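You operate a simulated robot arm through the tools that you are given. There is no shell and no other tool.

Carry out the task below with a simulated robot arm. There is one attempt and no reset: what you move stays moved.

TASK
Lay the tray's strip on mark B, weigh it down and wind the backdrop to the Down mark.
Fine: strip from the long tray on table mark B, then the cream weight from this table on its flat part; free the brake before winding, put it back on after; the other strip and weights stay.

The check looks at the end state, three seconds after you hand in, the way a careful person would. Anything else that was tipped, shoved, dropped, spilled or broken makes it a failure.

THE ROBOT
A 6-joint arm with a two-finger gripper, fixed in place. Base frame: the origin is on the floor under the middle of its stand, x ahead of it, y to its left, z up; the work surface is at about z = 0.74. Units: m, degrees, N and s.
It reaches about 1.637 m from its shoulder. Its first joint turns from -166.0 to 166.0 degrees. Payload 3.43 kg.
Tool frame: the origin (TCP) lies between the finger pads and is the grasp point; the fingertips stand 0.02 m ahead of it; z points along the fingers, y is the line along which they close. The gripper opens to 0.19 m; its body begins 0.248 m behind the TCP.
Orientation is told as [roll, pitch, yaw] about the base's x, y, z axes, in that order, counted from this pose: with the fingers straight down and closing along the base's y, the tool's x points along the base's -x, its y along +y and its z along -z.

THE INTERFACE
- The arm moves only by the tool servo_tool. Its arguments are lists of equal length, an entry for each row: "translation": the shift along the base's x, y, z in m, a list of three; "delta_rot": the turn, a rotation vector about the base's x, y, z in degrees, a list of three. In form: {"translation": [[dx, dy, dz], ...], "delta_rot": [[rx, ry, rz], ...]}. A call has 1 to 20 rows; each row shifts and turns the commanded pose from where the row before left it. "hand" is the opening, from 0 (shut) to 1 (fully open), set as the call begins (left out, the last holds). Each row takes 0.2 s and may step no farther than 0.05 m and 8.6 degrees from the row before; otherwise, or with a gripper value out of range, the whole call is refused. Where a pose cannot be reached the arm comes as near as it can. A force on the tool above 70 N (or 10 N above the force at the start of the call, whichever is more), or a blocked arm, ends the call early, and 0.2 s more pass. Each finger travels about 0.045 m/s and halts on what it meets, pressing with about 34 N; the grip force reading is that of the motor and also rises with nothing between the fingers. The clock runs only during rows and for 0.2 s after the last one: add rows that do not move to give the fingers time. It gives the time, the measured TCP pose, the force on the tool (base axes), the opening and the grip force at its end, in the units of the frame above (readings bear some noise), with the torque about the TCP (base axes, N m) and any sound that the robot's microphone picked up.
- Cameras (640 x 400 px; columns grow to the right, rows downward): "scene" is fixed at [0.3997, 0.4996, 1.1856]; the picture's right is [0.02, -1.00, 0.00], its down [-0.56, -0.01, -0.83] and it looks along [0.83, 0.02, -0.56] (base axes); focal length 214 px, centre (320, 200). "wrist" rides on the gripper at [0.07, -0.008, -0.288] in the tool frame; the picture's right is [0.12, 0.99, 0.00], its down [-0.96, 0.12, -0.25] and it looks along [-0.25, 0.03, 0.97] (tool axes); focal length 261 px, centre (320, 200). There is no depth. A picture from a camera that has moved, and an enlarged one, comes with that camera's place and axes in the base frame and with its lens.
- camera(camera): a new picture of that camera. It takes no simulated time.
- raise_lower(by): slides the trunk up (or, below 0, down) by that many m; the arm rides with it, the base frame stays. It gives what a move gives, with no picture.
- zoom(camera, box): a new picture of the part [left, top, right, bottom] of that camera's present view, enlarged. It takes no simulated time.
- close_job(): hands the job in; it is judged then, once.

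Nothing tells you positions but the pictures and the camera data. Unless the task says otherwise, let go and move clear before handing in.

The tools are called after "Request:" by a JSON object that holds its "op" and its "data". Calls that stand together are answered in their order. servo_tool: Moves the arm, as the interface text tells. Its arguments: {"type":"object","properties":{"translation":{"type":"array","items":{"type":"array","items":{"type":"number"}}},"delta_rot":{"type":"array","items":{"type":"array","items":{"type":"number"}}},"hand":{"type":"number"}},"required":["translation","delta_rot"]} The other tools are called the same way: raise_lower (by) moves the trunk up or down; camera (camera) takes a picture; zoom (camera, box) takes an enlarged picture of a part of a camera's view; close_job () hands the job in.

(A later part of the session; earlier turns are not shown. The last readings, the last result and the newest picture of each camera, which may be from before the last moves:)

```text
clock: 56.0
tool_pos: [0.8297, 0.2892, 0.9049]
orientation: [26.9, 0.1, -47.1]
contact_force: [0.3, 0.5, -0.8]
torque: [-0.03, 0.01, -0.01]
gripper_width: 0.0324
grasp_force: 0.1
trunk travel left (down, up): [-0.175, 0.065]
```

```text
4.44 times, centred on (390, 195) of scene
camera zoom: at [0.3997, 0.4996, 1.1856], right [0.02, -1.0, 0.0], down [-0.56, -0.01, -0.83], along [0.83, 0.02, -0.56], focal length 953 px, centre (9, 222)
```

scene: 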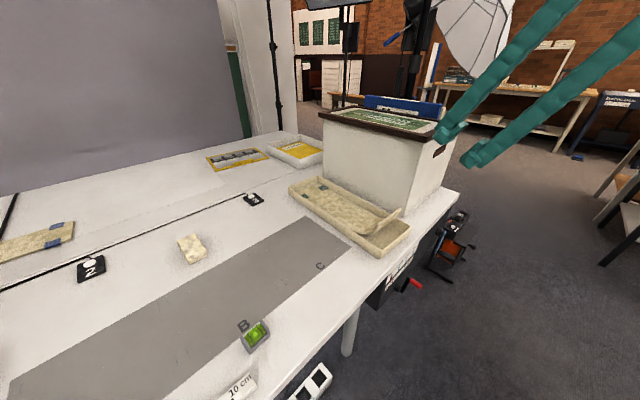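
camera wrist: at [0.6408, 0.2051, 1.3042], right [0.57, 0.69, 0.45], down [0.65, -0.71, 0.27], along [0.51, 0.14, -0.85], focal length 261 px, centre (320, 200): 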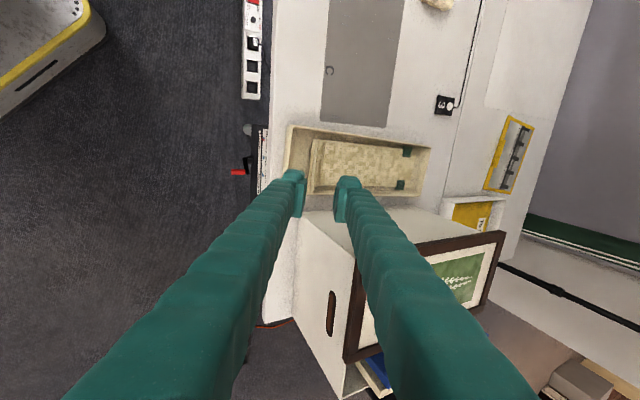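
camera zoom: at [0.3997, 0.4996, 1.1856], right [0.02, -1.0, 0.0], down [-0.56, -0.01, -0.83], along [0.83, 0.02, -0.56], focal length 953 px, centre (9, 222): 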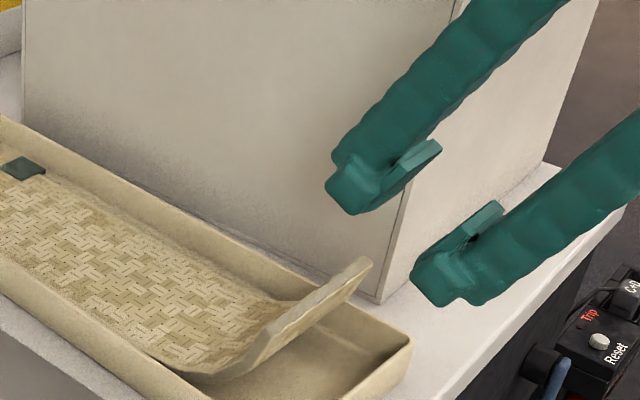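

The strip's end edge lines up with the tool axis within about 2 mm. I'll advance along the axis onto the curl, stopping short of full depth to check.

Request:
{"op": "servo_tool", "data": {"translation": [[0.0112, 0.0105, -0.0267], [0.0112, 0.0105, -0.0267], [0.0056, 0.0053, -0.0134], [0, 0, 0]], "delta_rot": [[0, 0, 0], [0, 0, 0], [0, 0, 0], [0, 0, 0]]}}

Request:
{"op": "zoom", "data": {"camera": "wrist", "box": [240, 130, 400, 230]}}

Request:
{"op": "zoom", "data": {"camera": "scene", "box": [350, 180, 430, 240]}}

```text
clock: 57.0
tool_pos: [0.8608, 0.3179, 0.8391]
orientation: [27.1, -0.1, -46.9]
contact_force: [0.6, -0.4, 0.6]
torque: [0.0, 0.01, -0.02]
gripper_width: 0.0322
grasp_force: 0.0
trunk travel left (down, up): [-0.175, 0.065]
```

```text
4.00 times, centred on (320, 180) of wrist
camera zoom: at [0.712, 0.2737, 1.0907], right [0.57, 0.69, 0.45], down [0.65, -0.71, 0.27], along [0.51, 0.14, -0.85], focal length 1043 px, centre (320, 280)
```

zoom: 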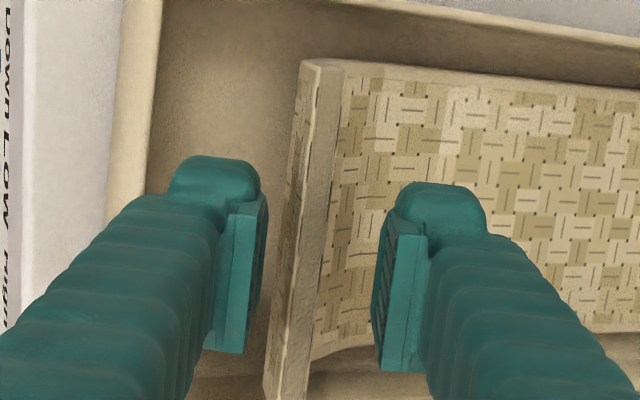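

```text
6.67 times, centred on (390, 210) of scene
camera zoom: at [0.3997, 0.4996, 1.1856], right [0.02, -1.0, 0.0], down [-0.56, -0.01, -0.83], along [0.83, 0.02, -0.56], focal length 1430 px, centre (-147, 133)
```

zoom: 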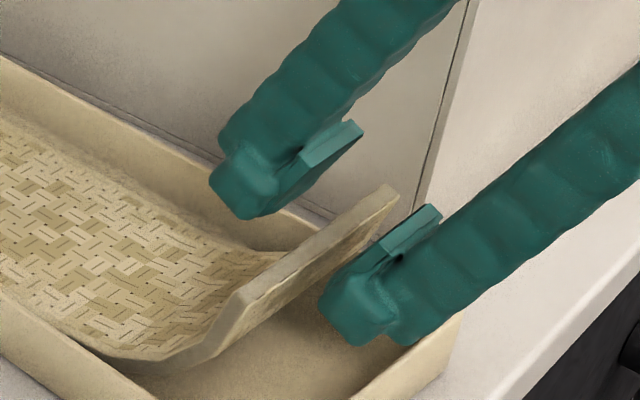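

The measured pose shows the strip about 4 mm toward the outer finger. I'll correct for that and go in to the final depth.

Request:
{"op": "servo_tool", "data": {"translation": [[0.0025, 0.0025, -0.0117], [0.0025, 0.0025, -0.0118], [0, 0, 0]], "delta_rot": [[0, 0, 0], [0, 0, 0], [0, 0, 0]]}}

Request:
{"op": "zoom", "data": {"camera": "wrist", "box": [240, 130, 400, 230]}}

Request:
{"op": "zoom", "data": {"camera": "scene", "box": [350, 180, 430, 240]}}

```text
clock: 57.8
tool_pos: [0.8666, 0.3223, 0.815]
orientation: [27.0, 0.0, -47.0]
contact_force: [-0.1, 0.9, -0.3]
torque: [0.01, 0.0, -0.06]
gripper_width: 0.0323
grasp_force: 0.0
trunk travel left (down, up): [-0.175, 0.065]
```

```text
4.00 times, centred on (320, 180) of wrist
camera zoom: at [0.7173, 0.2779, 1.0671], right [0.57, 0.69, 0.45], down [0.65, -0.71, 0.27], along [0.51, 0.14, -0.85], focal length 1043 px, centre (320, 280)
```

zoom: 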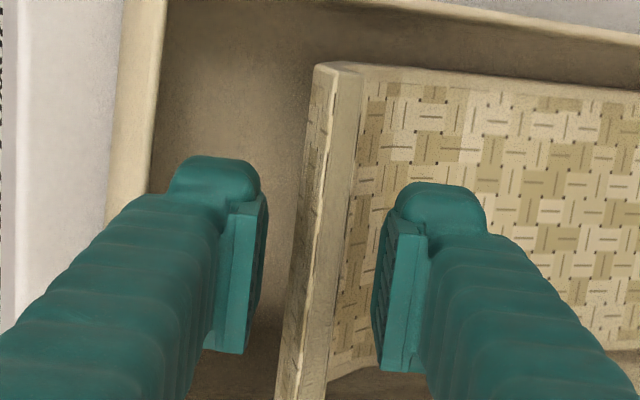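

```text
6.67 times, centred on (390, 210) of scene
camera zoom: at [0.3997, 0.4996, 1.1856], right [0.02, -1.0, 0.0], down [-0.56, -0.01, -0.83], along [0.83, 0.02, -0.56], focal length 1430 px, centre (-147, 133)
```

zoom: 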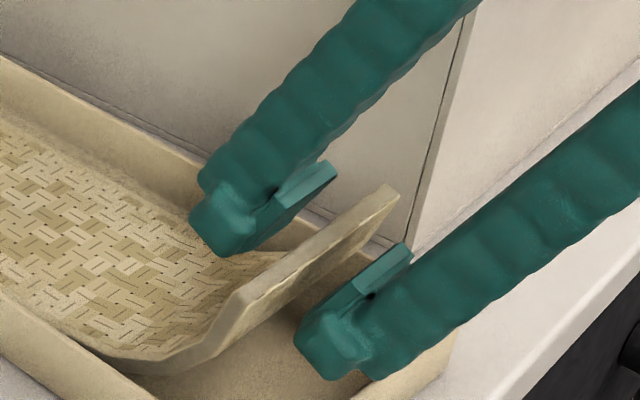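

The strip's edge is centred between the pads, so I'm closing the gripper on the curl.

Request:
{"op": "servo_tool", "data": {"translation": [[0, 0, 0], [0, 0, 0], [0, 0, 0], [0, 0, 0], [0, 0, 0]], "delta_rot": [[0, 0, 0], [0, 0, 0], [0, 0, 0], [0, 0, 0], [0, 0, 0]], "hand": 0.0}}

Request:
{"op": "zoom", "data": {"camera": "wrist", "box": [240, 130, 400, 230]}}

Request:
{"op": "zoom", "data": {"camera": "scene", "box": [290, 160, 430, 260]}}

```text
clock: 59.0
tool_pos: [0.8656, 0.3221, 0.8151]
orientation: [27.0, -0.1, -47.0]
contact_force: [0.3, -0.3, -1.7]
torque: [-0.17, 0.18, 0.02]
gripper_width: 0.0082
grasp_force: 33.6
trunk travel left (down, up): [-0.175, 0.065]
```

```text
4.00 times, centred on (320, 180) of wrist
camera zoom: at [0.7172, 0.2779, 1.0672], right [0.57, 0.69, 0.45], down [0.65, -0.71, 0.27], along [0.51, 0.14, -0.85], focal length 1043 px, centre (320, 280)
```

zoom: 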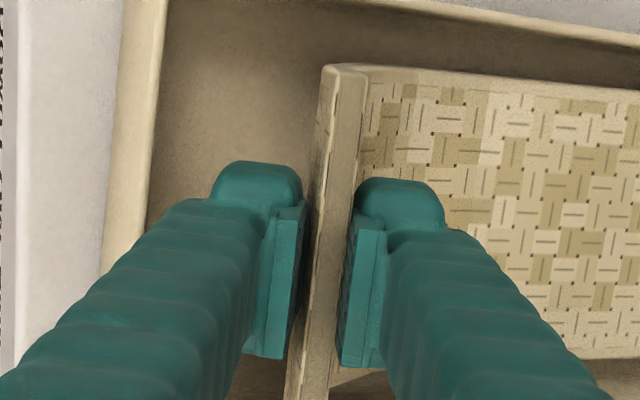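

```text
4.00 times, centred on (360, 210) of scene
camera zoom: at [0.3997, 0.4996, 1.1856], right [0.02, -1.0, 0.0], down [-0.56, -0.01, -0.83], along [0.83, 0.02, -0.56], focal length 858 px, centre (160, 160)
```

zoom: 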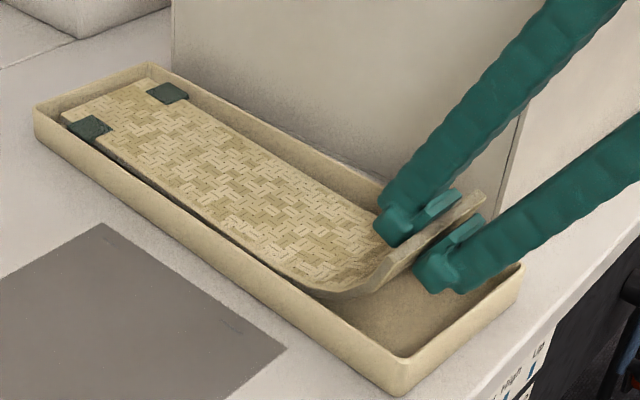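

I'm holding the strip, 8 mm between the pads, carrying about 1.7 N. It has tilted slightly, with the far end up. I'll lift straight out of the tray and measure the tilt.

Request:
{"op": "servo_tool", "data": {"translation": [[0, 0, 0.02], [0, 0, 0.03], [0, 0, 0.03], [0, 0, 0.03], [0, 0, 0.03], [0, 0, 0.03], [0, 0, 0]], "delta_rot": [[0, 0, 0], [0, 0, 0], [0, 0, 0], [0, 0, 0], [0, 0, 0], [0, 0, 0], [0, 0, 0]]}}

Request:
{"op": "camera", "data": {"camera": "scene"}}

Request:
{"op": "zoom", "data": {"camera": "scene", "box": [260, 80, 460, 205]}}

Request:
{"op": "camera", "data": {"camera": "wrist"}}

```text
clock: 60.6
tool_pos: [0.8661, 0.322, 0.9843]
orientation: [26.9, 0.0, -47.0]
contact_force: [0.6, 0.5, -1.5]
torque: [-0.2, 0.13, 0.0]
gripper_width: 0.0079
grasp_force: 33.5
trunk travel left (down, up): [-0.175, 0.065]
```

```text
taken
```

scene: 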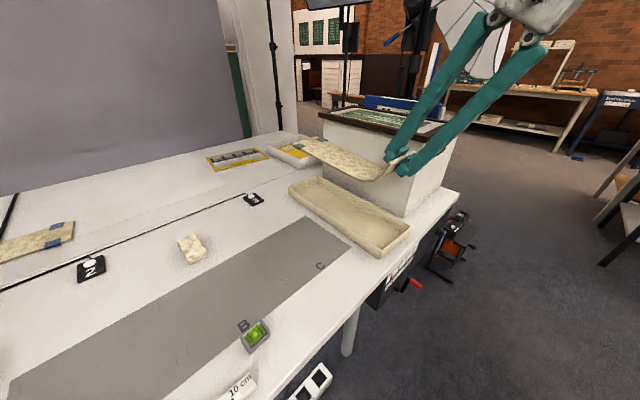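

```text
3.20 times, centred on (360, 142) of scene
camera zoom: at [0.3997, 0.4996, 1.1856], right [0.02, -1.0, 0.0], down [-0.56, -0.01, -0.83], along [0.83, 0.02, -0.56], focal length 686 px, centre (192, 384)
```

zoom: 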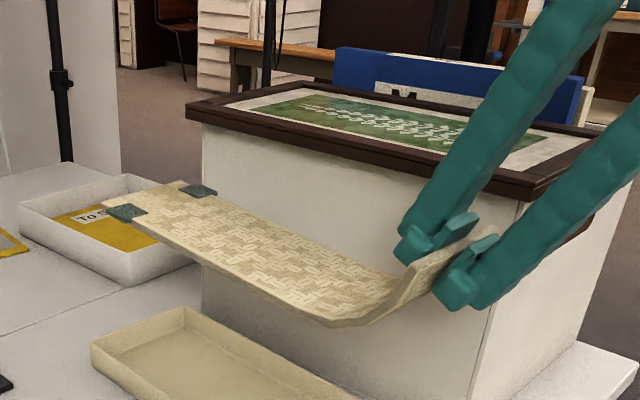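

```text
taken
camera wrist: at [0.7175, 0.2785, 1.2374], right [0.57, 0.69, 0.45], down [0.65, -0.71, 0.27], along [0.51, 0.14, -0.85], focal length 261 px, centre (320, 200)
```

wrist: 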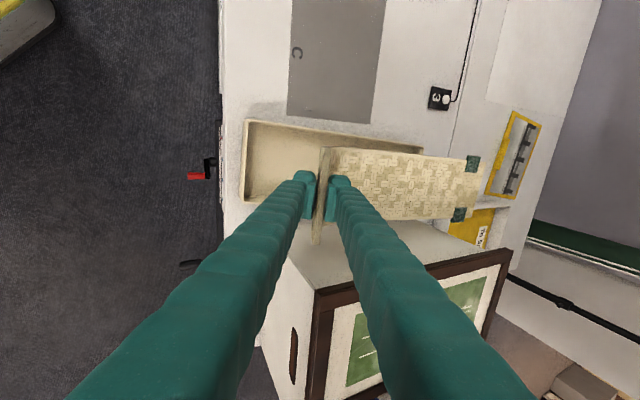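

The strip is up and rigid, with its flat part about 3° nose-up at the far end. I'll level it by 3°, then swing it slowly by 92° while moving toward B, so it lies along the mat with the curl to the right.

Request:
{"op": "servo_tool", "data": {"translation": [[0, 0, 0], [0, 0, 0], [-0.0005, 0.005, -0.001], [-0.001, 0.011, -0.002], [-0.0012, 0.0135, -0.002], [-0.0012, 0.0135, -0.002], [-0.0012, 0.0135, -0.002], [-0.0012, 0.0135, -0.002], [-0.0012, 0.0135, -0.002], [-0.0012, 0.0135, -0.002], [-0.0012, 0.0135, -0.002], [-0.0012, 0.0135, -0.002], [-0.0012, 0.0135, -0.002], [-0.0012, 0.0135, -0.002], [-0.0012, 0.0135, -0.002], [-0.0012, 0.0135, -0.002], [-0.0012, 0.0135, -0.002], [-0.0012, 0.0135, -0.002], [-0.0012, 0.0135, -0.002], [-0.001, 0.009, -0.002]], "delta_rot": [[-1.02, 1.1, 0], [-1.02, 1.1, 0], [0, 0, 2.6], [0, 0, 4.4], [0, 0, 5.3], [0, 0, 5.3], [0, 0, 5.3], [0, 0, 5.3], [0, 0, 5.3], [0, 0, 5.3], [0, 0, 5.3], [0, 0, 5.3], [0, 0, 5.3], [0, 0, 5.3], [0, 0, 5.3], [0, 0, 5.3], [0, 0, 5.3], [0, 0, 5.3], [0, 0, 5.3], [0, 0, 3.5]]}}

Request:
{"op": "camera", "data": {"camera": "scene"}}

Request:
{"op": "camera", "data": {"camera": "wrist"}}

```text
clock: 64.8
tool_pos: [0.8447, 0.5507, 0.949]
orientation: [24.0, 0.0, 43.1]
contact_force: [0.0, 0.6, -1.2]
torque: [-0.13, -0.14, -0.04]
gripper_width: 0.0082
grasp_force: 33.7
trunk travel left (down, up): [-0.175, 0.065]
```

```text
taken
```

scene: 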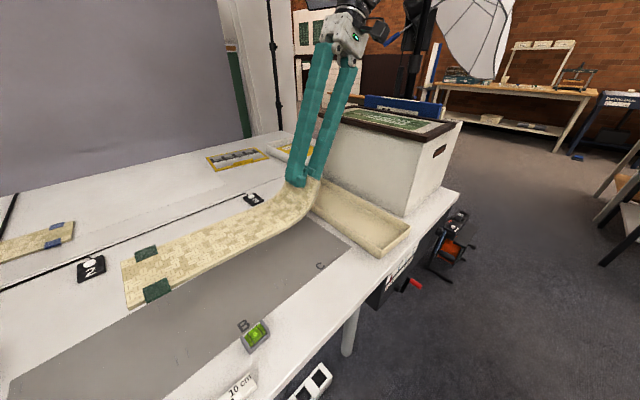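

```text
taken
camera wrist: at [0.8787, 0.4095, 1.2086], right [-0.71, 0.58, 0.4], down [0.7, 0.66, 0.27], along [-0.11, 0.48, -0.87], focal length 261 px, centre (320, 200)
```

wrist: 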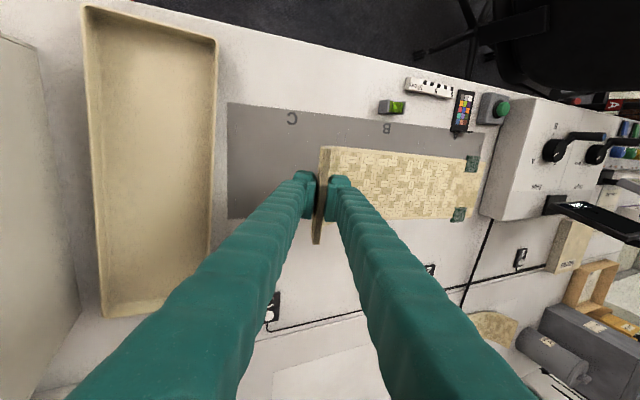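

The strip now hangs over the mat along its length. I'll zoom in to measure its flat length, tilt and alignment before lowering.

Request:
{"op": "zoom", "data": {"camera": "scene", "box": [100, 160, 340, 310]}}

Request:
{"op": "zoom", "data": {"camera": "wrist", "box": [300, 80, 520, 240]}}

Request:
{"op": "zoom", "data": {"camera": "scene", "box": [220, 160, 340, 250]}}

```text
2.67 times, centred on (220, 235) of scene
camera zoom: at [0.3997, 0.4996, 1.1856], right [0.02, -1.0, 0.0], down [-0.56, -0.01, -0.83], along [0.83, 0.02, -0.56], focal length 572 px, centre (587, 107)
```

zoom: 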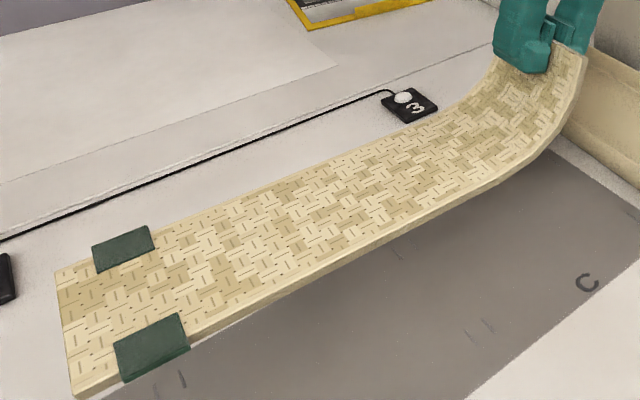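

```text
2.50 times, centred on (410, 160) of wrist
camera zoom: at [0.8787, 0.4095, 1.2086], right [-0.71, 0.58, 0.4], down [0.7, 0.66, 0.27], along [-0.11, 0.48, -0.87], focal length 652 px, centre (95, 300)
```

zoom: 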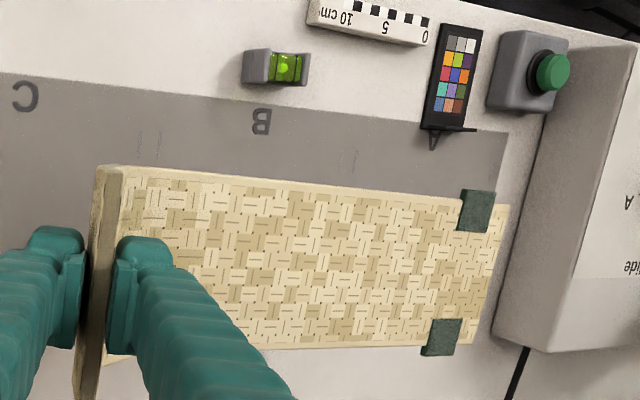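

```text
4.44 times, centred on (280, 205) of scene
camera zoom: at [0.3997, 0.4996, 1.1856], right [0.02, -1.0, 0.0], down [-0.56, -0.01, -0.83], along [0.83, 0.02, -0.56], focal length 953 px, centre (498, 178)
```

zoom: 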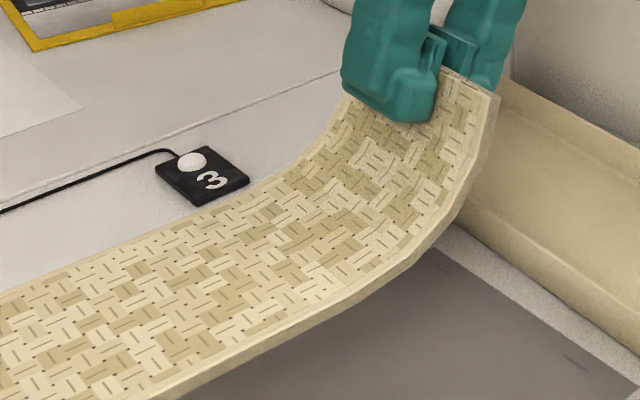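

The profile fits a flat part about 0.23 m long, which matches the outer ticks of B (0.227 m apart), so lengthwise on B is right. I'll fix the yaw by 2°, level the strip another 3° and lower most of the way.

Request:
{"op": "servo_tool", "data": {"translation": [[0.0012, 0.0012, 0], [0.0013, 0.0013, 0], [0, 0, 0], [0, 0, -0.02], [0, 0, -0.025], [0, 0, -0.025], [0, 0, -0.02], [0, 0, 0]], "delta_rot": [[0, 0, 1.05], [0, 0, 1.05], [-1.06, -1.06, 0], [-1.06, -1.06, 0], [0, 0, 0], [0, 0, 0], [0, 0, 0], [0, 0, 0]]}}

Request:
{"op": "camera", "data": {"camera": "scene"}}

Request:
{"op": "zoom", "data": {"camera": "scene", "box": [80, 180, 340, 342]}}

Request:
{"op": "zoom", "data": {"camera": "wrist", "box": [280, 80, 520, 240]}}

```text
clock: 66.6
tool_pos: [0.8474, 0.5524, 0.8595]
orientation: [20.9, 0.0, 45.2]
contact_force: [0.5, 0.6, -1.1]
torque: [-0.15, -0.15, -0.01]
gripper_width: 0.0082
grasp_force: 33.9
trunk travel left (down, up): [-0.175, 0.065]
```

```text
taken
```

scene: 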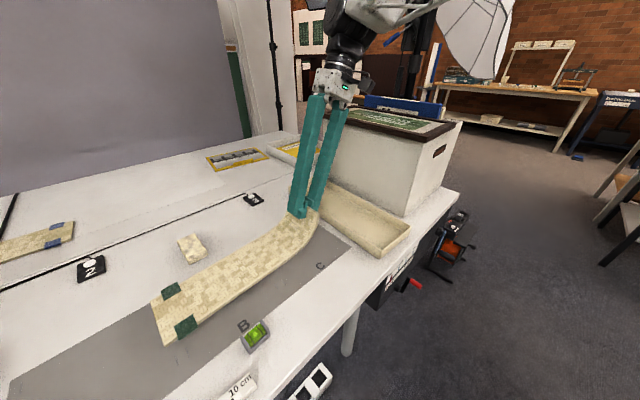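

```text
2.46 times, centred on (210, 261) of scene
camera zoom: at [0.3997, 0.4996, 1.1856], right [0.02, -1.0, 0.0], down [-0.56, -0.01, -0.83], along [0.83, 0.02, -0.56], focal length 528 px, centre (591, 50)
```

zoom: 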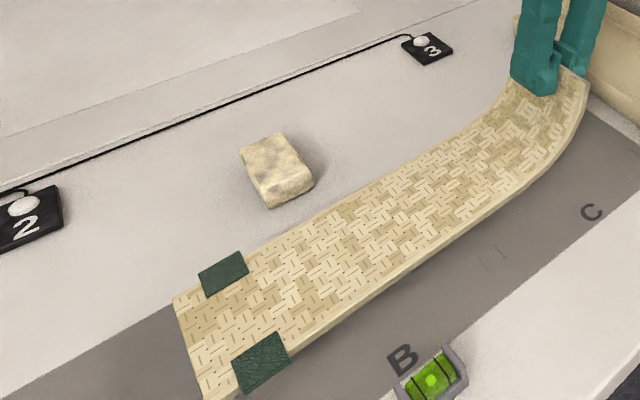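

```text
2.50 times, centred on (400, 160) of wrist
camera zoom: at [0.8761, 0.4234, 1.1259], right [-0.74, 0.57, 0.36], down [0.67, 0.7, 0.27], along [-0.09, 0.44, -0.89], focal length 652 px, centre (120, 300)
```

zoom: 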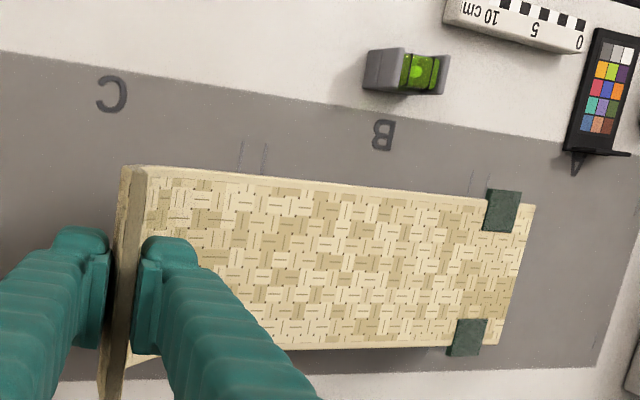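

The far end sits at t≈-0.142 and n from 0.932 to 1.042, so it is centred on the mat and on B within a few mm, and close to level. I'll lower gently and feel for contact.

Request:
{"op": "servo_tool", "data": {"translation": [[0, 0, -0.01], [0, 0, -0.01], [0, 0, -0.007], [0, 0, 0]], "delta_rot": [[0, 0, -0.5], [0, 0, 0], [0, 0, 0], [0, 0, 0]]}}

Request:
{"op": "zoom", "data": {"camera": "scene", "box": [100, 190, 340, 350]}}

```text
clock: 67.6
tool_pos: [0.8472, 0.5513, 0.8305]
orientation: [21.0, 0.0, 44.6]
contact_force: [-1.1, -0.3, -1.6]
torque: [-0.14, -0.15, 0.0]
gripper_width: 0.0078
grasp_force: 33.9
trunk travel left (down, up): [-0.175, 0.065]
```

```text
2.50 times, centred on (220, 270) of scene
camera zoom: at [0.3997, 0.4996, 1.1856], right [0.02, -1.0, 0.0], down [-0.56, -0.01, -0.83], along [0.83, 0.02, -0.56], focal length 536 px, centre (570, 25)
```

zoom: 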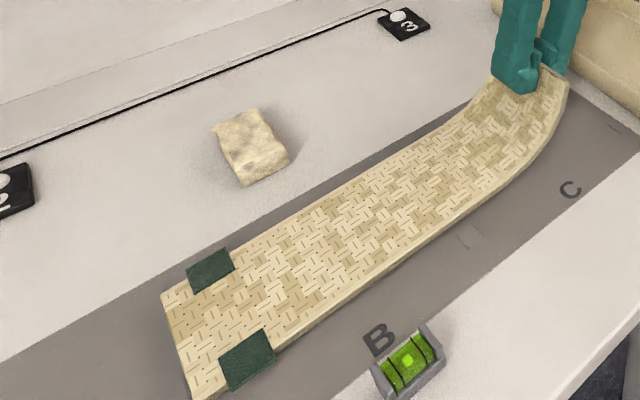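

There's no contact yet. I'm lowering in 3 mm steps.

Request:
{"op": "servo_tool", "data": {"translation": [[0, 0, -0.003], [0, 0, -0.003], [0, 0, 0]], "delta_rot": [[0, 0, 0], [0, 0, 0], [0, 0, 0]]}}

Request:
{"op": "servo_tool", "data": {"translation": [[0, 0, -0.003], [0, 0, 0]], "delta_rot": [[0, 0, 0], [0, 0, 0]]}}

```text
clock: 68.4
tool_pos: [0.8466, 0.5515, 0.8263]
orientation: [21.0, 0.0, 44.7]
contact_force: [-0.3, -0.9, -1.6]
torque: [-0.15, -0.2, 0.0]
gripper_width: 0.0082
grasp_force: 33.9
trunk travel left (down, up): [-0.175, 0.065]
```

```text
clock: 69.0
tool_pos: [0.8469, 0.5523, 0.8228]
orientation: [20.9, 0.0, 44.6]
contact_force: [-0.1, -0.8, -1.2]
torque: [-0.14, -0.15, 0.0]
gripper_width: 0.0082
grasp_force: 34.4
trunk travel left (down, up): [-0.175, 0.065]
```

Request:
{"op": "servo_tool", "data": {"translation": [[0, 0, -0.003], [0, 0, 0]], "delta_rot": [[0, 0, 0], [0, 0, 0]]}}

Request:
{"op": "servo_tool", "data": {"translation": [[0, 0, -0.003], [0, 0, 0]], "delta_rot": [[0, 0, 0], [0, 0, 0]]}}

Request:
{"op": "zoom", "data": {"camera": "scene", "box": [100, 190, 340, 350]}}

```text
clock: 69.6
tool_pos: [0.8462, 0.5529, 0.8198]
orientation: [21.0, 0.0, 44.6]
contact_force: [-0.1, 0.1, -1.5]
torque: [-0.1, -0.07, 0.03]
gripper_width: 0.0078
grasp_force: 34.1
trunk travel left (down, up): [-0.175, 0.065]
```

```text
clock: 70.2
tool_pos: [0.8466, 0.552, 0.8171]
orientation: [21.0, -0.1, 44.7]
contact_force: [-0.1, -0.1, -0.6]
torque: [-0.1, -0.08, 0.06]
gripper_width: 0.0078
grasp_force: 33.7
trunk travel left (down, up): [-0.175, 0.065]
```

```text
2.50 times, centred on (220, 270) of scene
camera zoom: at [0.3997, 0.4996, 1.1856], right [0.02, -1.0, 0.0], down [-0.56, -0.01, -0.83], along [0.83, 0.02, -0.56], focal length 536 px, centre (570, 25)
```

zoom: 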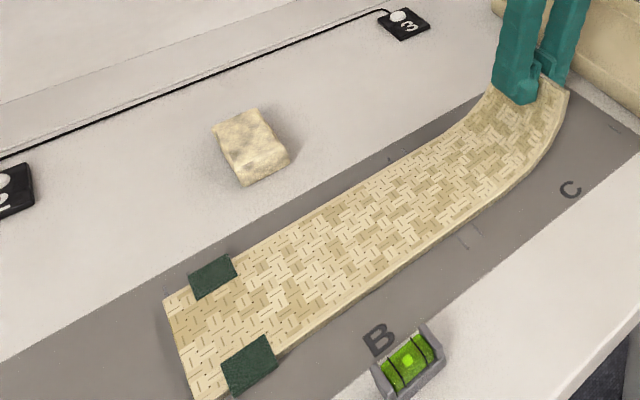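

The torque shift suggests the far end has just touched. I'll lower a little more and watch the load.

Request:
{"op": "servo_tool", "data": {"translation": [[0, 0, -0.002], [0, 0, 0], [0, 0, 0]], "delta_rot": [[0, 0, 0], [0, 0, 0], [0, 0, 0]]}}

Request:
{"op": "servo_tool", "data": {"translation": [[0, 0, -0.002], [0, 0, 0], [0, 0, 0]], "delta_rot": [[0, 0, 0], [0, 0, 0], [0, 0, 0]]}}

Request:
{"op": "zoom", "data": {"camera": "scene", "box": [220, 180, 340, 270]}}

Request:
{"op": "zoom", "data": {"camera": "wrist", "box": [280, 80, 520, 240]}}

```text
clock: 71.0
tool_pos: [0.8472, 0.5524, 0.8146]
orientation: [21.0, 0.0, 44.7]
contact_force: [-0.3, 0.8, -1.7]
torque: [-0.06, -0.04, -0.01]
gripper_width: 0.0077
grasp_force: 33.7
trunk travel left (down, up): [-0.175, 0.065]
```

```text
clock: 71.8
tool_pos: [0.847, 0.5522, 0.8131]
orientation: [21.0, 0.0, 44.6]
contact_force: [0.5, -0.2, -1.5]
torque: [-0.1, -0.03, 0.02]
gripper_width: 0.0079
grasp_force: 34.1
trunk travel left (down, up): [-0.175, 0.065]
```

```text
4.44 times, centred on (280, 225) of scene
camera zoom: at [0.3997, 0.4996, 1.1856], right [0.02, -1.0, 0.0], down [-0.56, -0.01, -0.83], along [0.83, 0.02, -0.56], focal length 953 px, centre (498, 89)
```

zoom: 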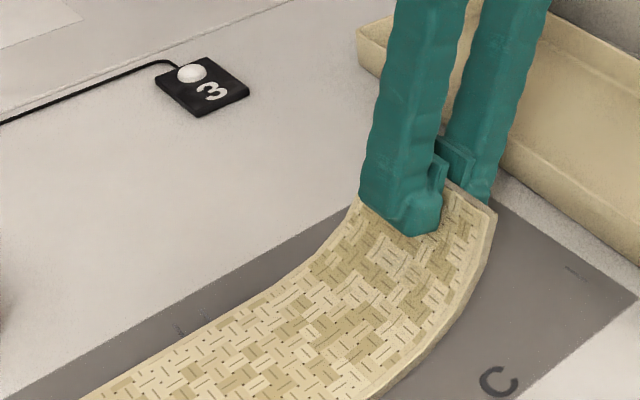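

```text
2.50 times, centred on (400, 160) of wrist
camera zoom: at [0.8752, 0.4227, 1.0792], right [-0.74, 0.58, 0.36], down [0.67, 0.69, 0.27], along [-0.09, 0.44, -0.89], focal length 652 px, centre (120, 300)
```

zoom: 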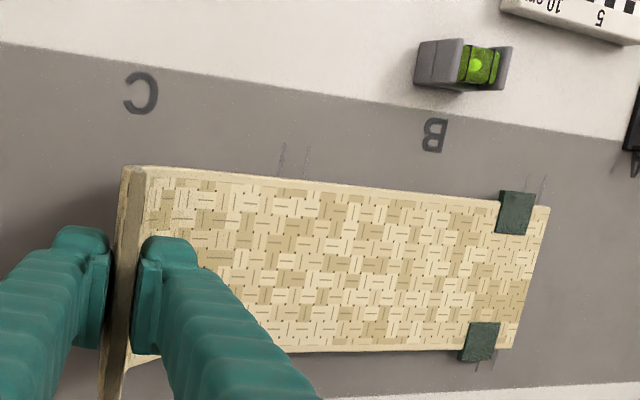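

The far end lies about 8 mm past B's outer tick line. I'll lift slightly, shift 7 mm to the right, then settle it down again.

Request:
{"op": "servo_tool", "data": {"translation": [[0, 0, 0.008], [0.005, -0.005, 0.004], [0, 0, -0.006], [0, 0, -0.005], [0, 0, -0.002], [0, 0, 0]], "delta_rot": [[0, 0, 0], [0, 0, 0], [0, 0, 0], [0, 0, 0], [0, 0, 0], [0, 0, 0]]}}

Request:
{"op": "zoom", "data": {"camera": "wrist", "box": [280, 80, 520, 240]}}

Request:
{"op": "zoom", "data": {"camera": "scene", "box": [100, 190, 340, 350]}}

```text
clock: 73.2
tool_pos: [0.8515, 0.5467, 0.8129]
orientation: [20.9, 0.1, 44.6]
contact_force: [0.3, -0.1, -0.9]
torque: [-0.11, -0.06, 0.0]
gripper_width: 0.008
grasp_force: 34.3
trunk travel left (down, up): [-0.175, 0.065]
```

```text
2.50 times, centred on (400, 160) of wrist
camera zoom: at [0.8797, 0.4175, 1.0774], right [-0.74, 0.58, 0.36], down [0.67, 0.69, 0.27], along [-0.09, 0.44, -0.89], focal length 652 px, centre (120, 300)
```

zoom: 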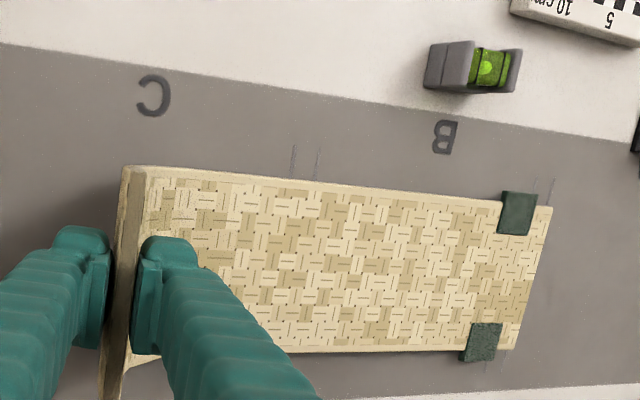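

```text
2.50 times, centred on (220, 270) of scene
camera zoom: at [0.3997, 0.4996, 1.1856], right [0.02, -1.0, 0.0], down [-0.56, -0.01, -0.83], along [0.83, 0.02, -0.56], focal length 536 px, centre (570, 25)
```

zoom: 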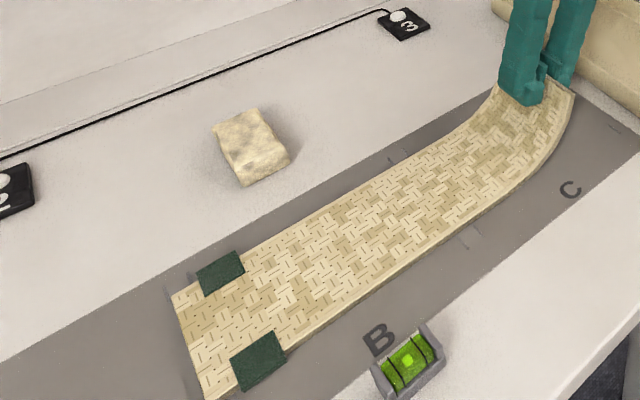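

The far end is now lined up with the ticks. I'll press down 2 mm and check the load before letting go.

Request:
{"op": "servo_tool", "data": {"translation": [[0, 0, -0.0015], [0, 0, -0.0015], [0, 0, 0]], "delta_rot": [[0, 0, 0], [0, 0, 0], [0, 0, 0]]}}

Request:
{"op": "servo_tool", "data": {"translation": [[0, 0, -0.0015], [0, 0, -0.0015], [0, 0, 0]], "delta_rot": [[0, 0, 0], [0, 0, 0], [0, 0, 0]]}}

```text
clock: 74.0
tool_pos: [0.8511, 0.5467, 0.8091]
orientation: [21.0, 0.0, 44.6]
contact_force: [1.6, -0.8, 2.9]
torque: [0.03, -0.1, -0.05]
gripper_width: 0.0076
grasp_force: 33.9
trunk travel left (down, up): [-0.175, 0.065]
```

```text
clock: 74.8
tool_pos: [0.8518, 0.5474, 0.8067]
orientation: [21.1, -0.1, 44.6]
contact_force: [-0.1, -1.7, 3.0]
torque: [0.08, -0.09, -0.05]
gripper_width: 0.0076
grasp_force: 34.2
trunk travel left (down, up): [-0.175, 0.065]
```

The strip is now resting on the mat, with the load reversed to about +3 N. I'll relieve 1 mm, open the fingers and withdraw along the tool axis.

Request:
{"op": "servo_tool", "data": {"translation": [[0, 0, 0.0015], [0, 0, 0], [0, 0, 0], [0, 0, 0], [0, 0, 0]], "delta_rot": [[0, 0, 0], [0, 0, 0], [0, 0, 0], [0, 0, 0], [0, 0, 0]], "hand": 0.2}}

Request:
{"op": "zoom", "data": {"camera": "wrist", "box": [240, 130, 400, 230]}}

Request:
{"op": "zoom", "data": {"camera": "scene", "box": [100, 190, 340, 350]}}

```text
clock: 76.0
tool_pos: [0.8517, 0.5458, 0.807]
orientation: [20.9, 0.1, 44.5]
contact_force: [0.1, 0.0, 0.8]
torque: [-0.02, -0.03, -0.01]
gripper_width: 0.0379
grasp_force: 0.1
trunk travel left (down, up): [-0.175, 0.065]
```

```text
4.00 times, centred on (320, 180) of wrist
camera zoom: at [0.88, 0.4173, 1.0735], right [-0.74, 0.58, 0.36], down [0.67, 0.69, 0.27], along [-0.09, 0.44, -0.89], focal length 1043 px, centre (320, 280)
```

zoom: 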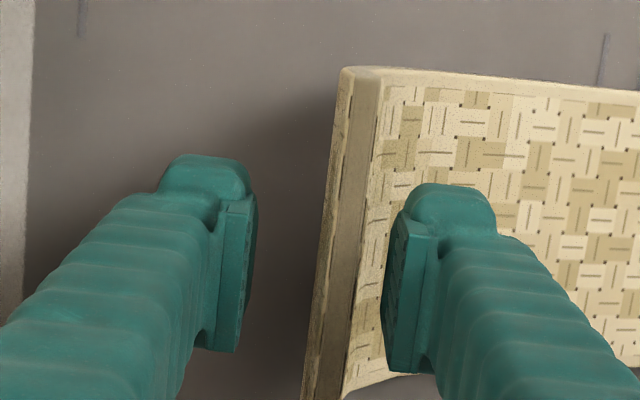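

```text
2.50 times, centred on (220, 270) of scene
camera zoom: at [0.3997, 0.4996, 1.1856], right [0.02, -1.0, 0.0], down [-0.56, -0.01, -0.83], along [0.83, 0.02, -0.56], focal length 536 px, centre (570, 25)
```

zoom: 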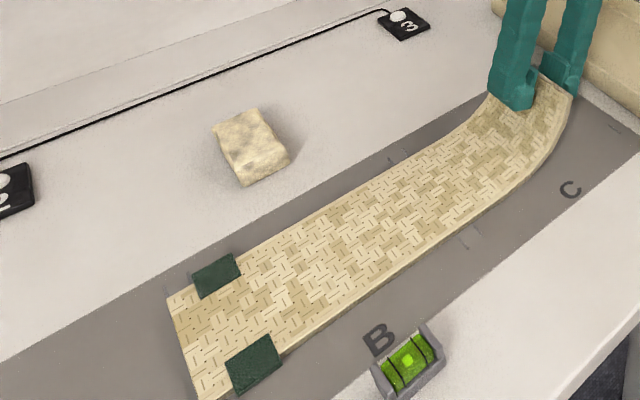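

The strip is released and lying on the mat. The inner finger is close to the curl, so I'll shift a few mm away from it and withdraw along the tool axis.

Request:
{"op": "servo_tool", "data": {"translation": [[-0.0043, 0.0042, 0.0], [0.0076, -0.0075, 0.028], [0.0101, -0.01, 0.0374], [0.0101, -0.01, 0.0374], [0.0101, -0.01, 0.0374], [0, 0, 0.03], [0, 0, 0]], "delta_rot": [[0, 0, 0], [0, 0, 0], [0, 0, 0], [0, 0, 0], [0, 0, 0], [0, 0, 0], [0, 0, 0]]}}

Request:
{"op": "camera", "data": {"camera": "scene"}}

Request:
{"op": "zoom", "data": {"camera": "scene", "box": [100, 190, 340, 350]}}

Request:
{"op": "camera", "data": {"camera": "wrist"}}

```text
clock: 77.6
tool_pos: [0.8841, 0.5139, 0.9775]
orientation: [21.0, 0.0, 44.6]
contact_force: [1.2, 0.1, 0.4]
torque: [0.03, -0.03, 0.0]
gripper_width: 0.0381
grasp_force: 0.0
trunk travel left (down, up): [-0.175, 0.065]
```

```text
taken
```

scene: 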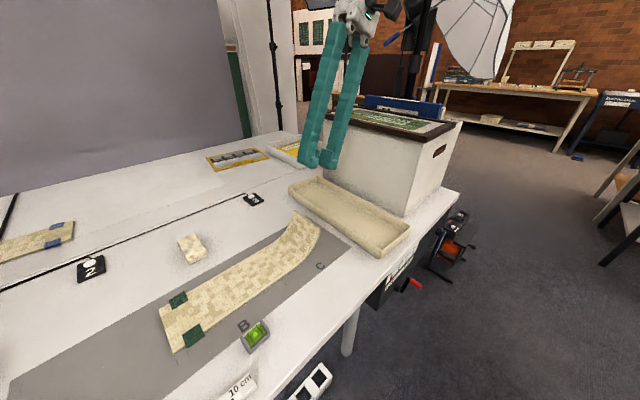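

```text
2.50 times, centred on (220, 270) of scene
camera zoom: at [0.3997, 0.4996, 1.1856], right [0.02, -1.0, 0.0], down [-0.56, -0.01, -0.83], along [0.83, 0.02, -0.56], focal length 536 px, centre (570, 25)
```

zoom: 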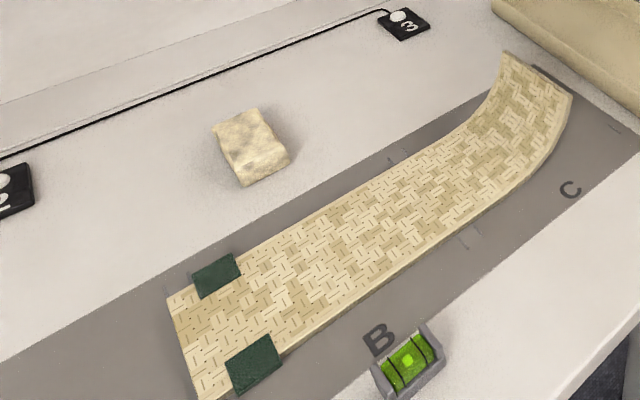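

```text
taken
camera wrist: at [0.9129, 0.3843, 1.2432], right [-0.74, 0.58, 0.36], down [0.67, 0.69, 0.27], along [-0.09, 0.44, -0.89], focal length 261 px, centre (320, 200)
```

wrist: 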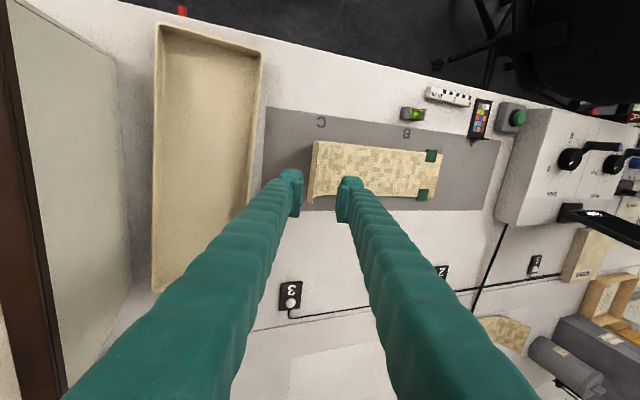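

The strip is lying flat lengthwise on B, with the curl to the right. Next is the cream weight: I'll straighten the tool and move over to look at it from above.

Request:
{"op": "servo_tool", "data": {"translation": [[0, 0, 0.01], [0, 0, 0.01], [0, 0, 0.01], [-0.0234, 0.0323, 0], [-0.0234, 0.0323, 0], [-0.0234, 0.0323, 0], [-0.0234, 0.0323, 0], [-0.0234, 0.0323, 0], [-0.0234, 0.0323, 0], [-0.0234, 0.0323, 0], [0, 0, 0]], "delta_rot": [[-4.94, -4.97, 0], [-4.94, -4.97, 0], [-4.94, -4.97, 0], [0, 0, 0], [0, 0, 0], [0, 0, 0], [0, 0, 0], [0, 0, 0], [0, 0, 0], [0, 0, 0], [0, 0, 0]], "hand": 0.7}}

Request:
{"op": "camera", "data": {"camera": "wrist"}}

Request:
{"op": "camera", "data": {"camera": "scene"}}

```text
clock: 80.0
tool_pos: [0.7232, 0.7407, 1.0054]
orientation: [-0.1, -0.2, 44.6]
contact_force: [-1.5, -0.3, -0.3]
torque: [-0.06, -0.02, 0.0]
gripper_width: 0.1333
grasp_force: 0.0
trunk travel left (down, up): [-0.175, 0.065]
```

```text
taken
camera wrist: at [0.6788, 0.6834, 1.2937], right [-0.78, 0.62, 0.0], down [0.6, 0.76, 0.25], along [0.16, 0.19, -0.97], focal length 261 px, centre (320, 200)
```

wrist: 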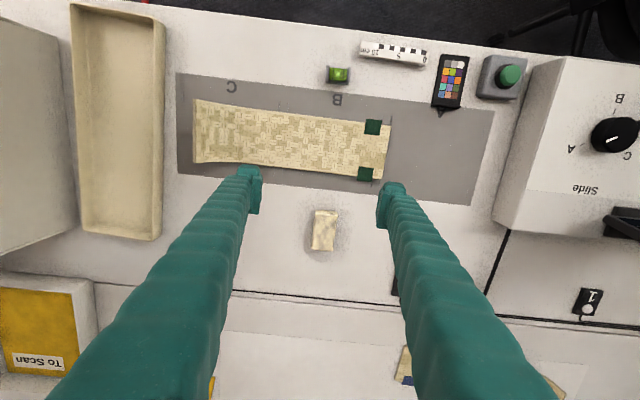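

```text
taken
```

scene: 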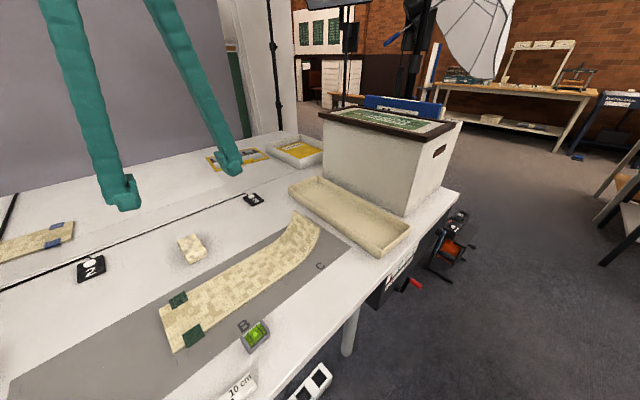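

From here the strip looks well laid along B, and the weight is in clear view. Zooming in on both.

Request:
{"op": "zoom", "data": {"camera": "wrist", "box": [270, 190, 380, 270]}}

Request:
{"op": "zoom", "data": {"camera": "wrist", "box": [170, 50, 430, 212]}}

Request:
{"op": "zoom", "data": {"camera": "scene", "box": [150, 210, 250, 280]}}

```text
5.00 times, centred on (325, 230) of wrist
camera zoom: at [0.6788, 0.6834, 1.2937], right [-0.78, 0.62, 0.0], down [0.6, 0.76, 0.25], along [0.16, 0.19, -0.97], focal length 1303 px, centre (295, 50)
```

zoom: 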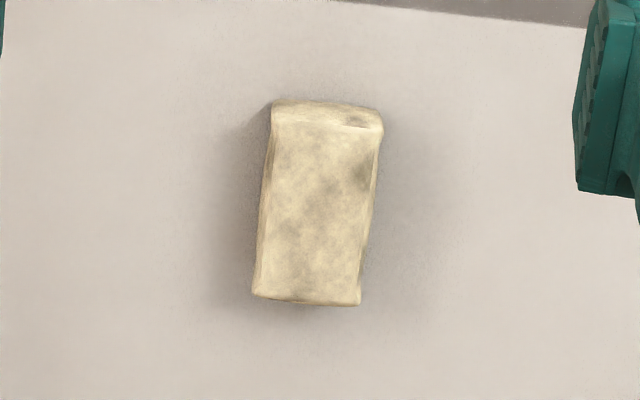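

```text
2.46 times, centred on (300, 131) of wrist
camera zoom: at [0.6788, 0.6834, 1.2937], right [-0.78, 0.62, 0.0], down [0.6, 0.76, 0.25], along [0.16, 0.19, -0.97], focal length 642 px, centre (369, 370)
```

zoom: 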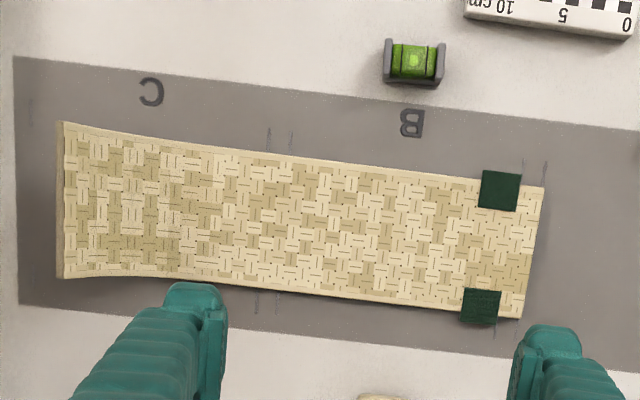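

```text
5.71 times, centred on (200, 245) of scene
camera zoom: at [0.3997, 0.4996, 1.1856], right [0.02, -1.0, 0.0], down [-0.56, -0.01, -0.83], along [0.83, 0.02, -0.56], focal length 1226 px, centre (1006, -57)
```

zoom: 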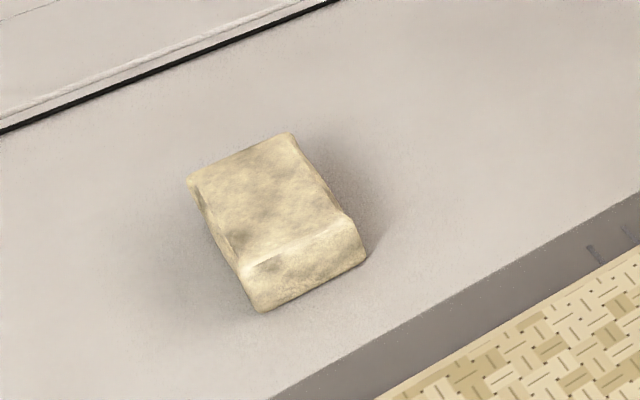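

The strip's far end lies on B's outer ticks (t=-0.138, n from 0.934 to 1.044), so it is well placed. The weight is about 75×45×27 mm, centred near (0.799, 0.851), with its short side along the table edge. I'll move above it.

Request:
{"op": "servo_tool", "data": {"translation": [[0.019, 0.0276, -0.02], [0.019, 0.0276, -0.02], [0.019, 0.0276, -0.02], [0.0188, 0.0275, -0.02], [0, 0, -0.02], [0, 0, 0]], "delta_rot": [[0, 0, 0], [0, 0, 0], [0, 0, 0], [0, 0, 0], [0, 0, 0], [0, 0, 0]], "hand": 0.5}}

Request:
{"op": "camera", "data": {"camera": "wrist"}}

Request:
{"op": "zoom", "data": {"camera": "wrist", "box": [240, 110, 400, 230]}}

Request:
{"op": "camera", "data": {"camera": "scene"}}

```text
clock: 81.4
tool_pos: [0.782, 0.8337, 0.8952]
orientation: [-0.1, -0.1, 44.7]
contact_force: [-0.3, -0.3, 0.3]
torque: [0.06, -0.03, -0.02]
gripper_width: 0.095
grasp_force: 0.0
out of reach, approached as far as the arm can: row 3, 4
trunk travel left (down, up): [-0.175, 0.065]
```

```text
taken
camera wrist: at [0.737, 0.7764, 1.1829], right [-0.78, 0.62, 0.0], down [0.6, 0.76, 0.25], along [0.16, 0.2, -0.97], focal length 261 px, centre (320, 200)
```

wrist: 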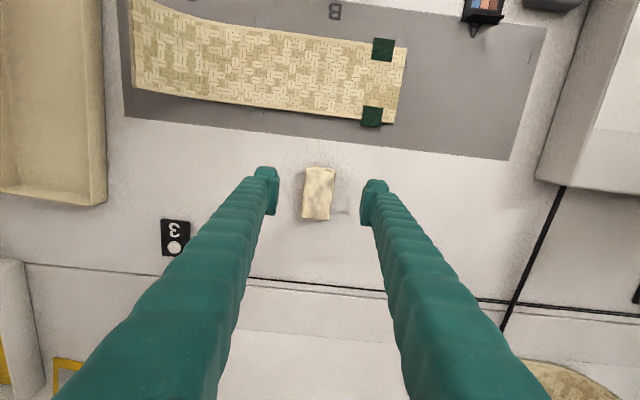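

```text
3.33 times, centred on (320, 170) of wrist
camera zoom: at [0.737, 0.7764, 1.1829], right [-0.78, 0.62, 0.0], down [0.6, 0.76, 0.25], along [0.16, 0.2, -0.97], focal length 869 px, centre (320, 300)
```

zoom: 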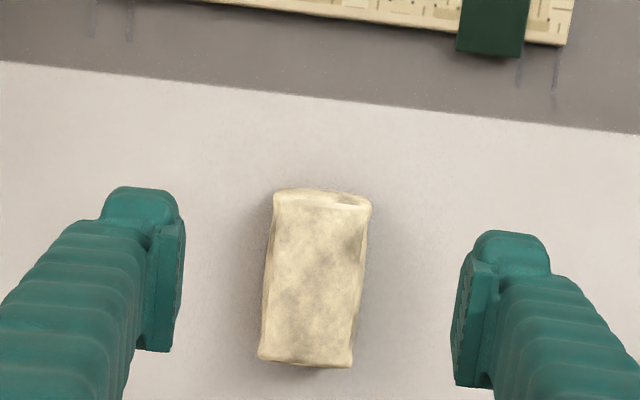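

```text
taken
```

scene: 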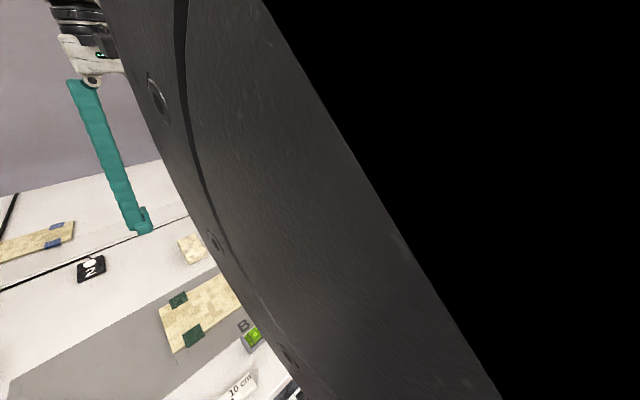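

The weight is at the edge of reach at this height. Raising the trunk 6 cm will bring the shoulder closer to wrist level and extend the horizontal reach, so I'll do that and then descend.

Request:
{"op": "raise_lower", "data": {"by": 0.06}}

```text
clock: 82.4
tool_pos: [0.7821, 0.834, 0.9547]
orientation: [0.0, -0.2, 44.7]
contact_force: [-0.6, 0.2, 0.5]
torque: [0.0, 0.04, -0.02]
gripper_width: 0.0949
grasp_force: 0.1
trunk travel left (down, up): [-0.235, 0.005]
```

Request:
{"op": "servo_tool", "data": {"translation": [[0, 0, -0.035], [0, 0, -0.035], [0, 0, -0.035], [0.0085, 0.0085, -0.01], [0.0085, 0.0085, -0.015], [0, 0, 0]], "delta_rot": [[0, 0, 0], [0, 0, 0], [0, 0, 0], [0, 0, 0], [0, 0, 0], [0, 0, 0]]}}

Request:
{"op": "zoom", "data": {"camera": "wrist", "box": [240, 110, 400, 230]}}

```text
clock: 83.8
tool_pos: [0.7985, 0.8492, 0.8253]
orientation: [-0.1, -0.1, 44.6]
contact_force: [0.4, -0.2, -1.3]
torque: [-0.01, 0.01, 0.0]
gripper_width: 0.0951
grasp_force: 0.1
trunk travel left (down, up): [-0.235, 0.005]
```

```text
3.33 times, centred on (320, 170) of wrist
camera zoom: at [0.755, 0.7932, 1.1132], right [-0.78, 0.62, 0.0], down [0.6, 0.76, 0.25], along [0.16, 0.19, -0.97], focal length 869 px, centre (320, 300)
```

zoom: 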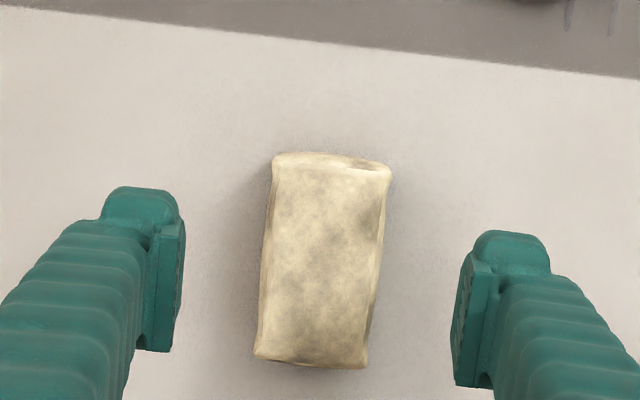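

The weight is centred between the fingers. I'm descending to grasp height, with the fingertips just above the table.

Request:
{"op": "servo_tool", "data": {"translation": [[0, 0, -0.025], [0, 0, -0.02], [0, 0, -0.014], [0, 0, 0]], "delta_rot": [[0, 0, 0], [0, 0, 0], [0, 0, 0], [0, 0, 0]]}}

Request:
{"op": "zoom", "data": {"camera": "wrist", "box": [240, 110, 400, 230]}}

Request:
{"op": "zoom", "data": {"camera": "scene", "box": [100, 190, 260, 290]}}

```text
clock: 84.8
tool_pos: [0.8001, 0.8513, 0.7654]
orientation: [-0.1, -0.2, 44.7]
contact_force: [-0.2, 0.1, 0.1]
torque: [-0.02, 0.03, -0.02]
gripper_width: 0.0948
grasp_force: 0.0
trunk travel left (down, up): [-0.235, 0.005]
```

```text
3.33 times, centred on (320, 170) of wrist
camera zoom: at [0.7553, 0.7935, 1.0531], right [-0.78, 0.62, 0.0], down [0.6, 0.76, 0.25], along [0.16, 0.19, -0.97], focal length 869 px, centre (320, 300)
```

zoom: 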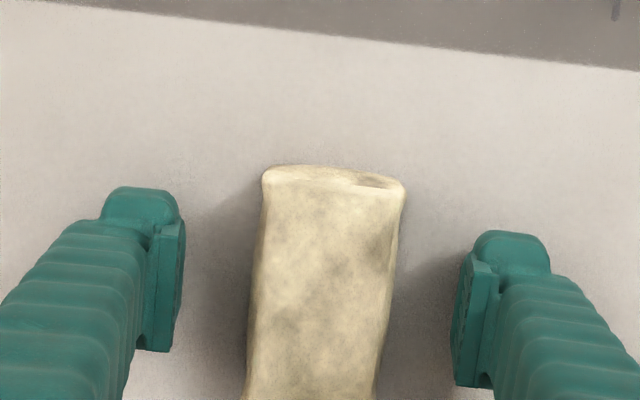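

```text
4.00 times, centred on (180, 240) of scene
camera zoom: at [0.3997, 0.4996, 1.1856], right [0.02, -1.0, 0.0], down [-0.56, -0.01, -0.83], along [0.83, 0.02, -0.56], focal length 858 px, centre (880, 40)
```

zoom: 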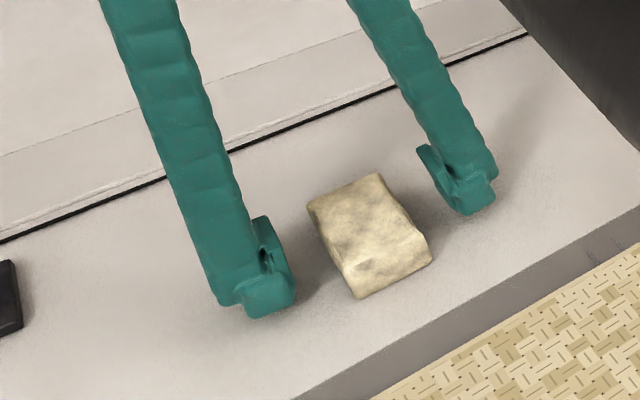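

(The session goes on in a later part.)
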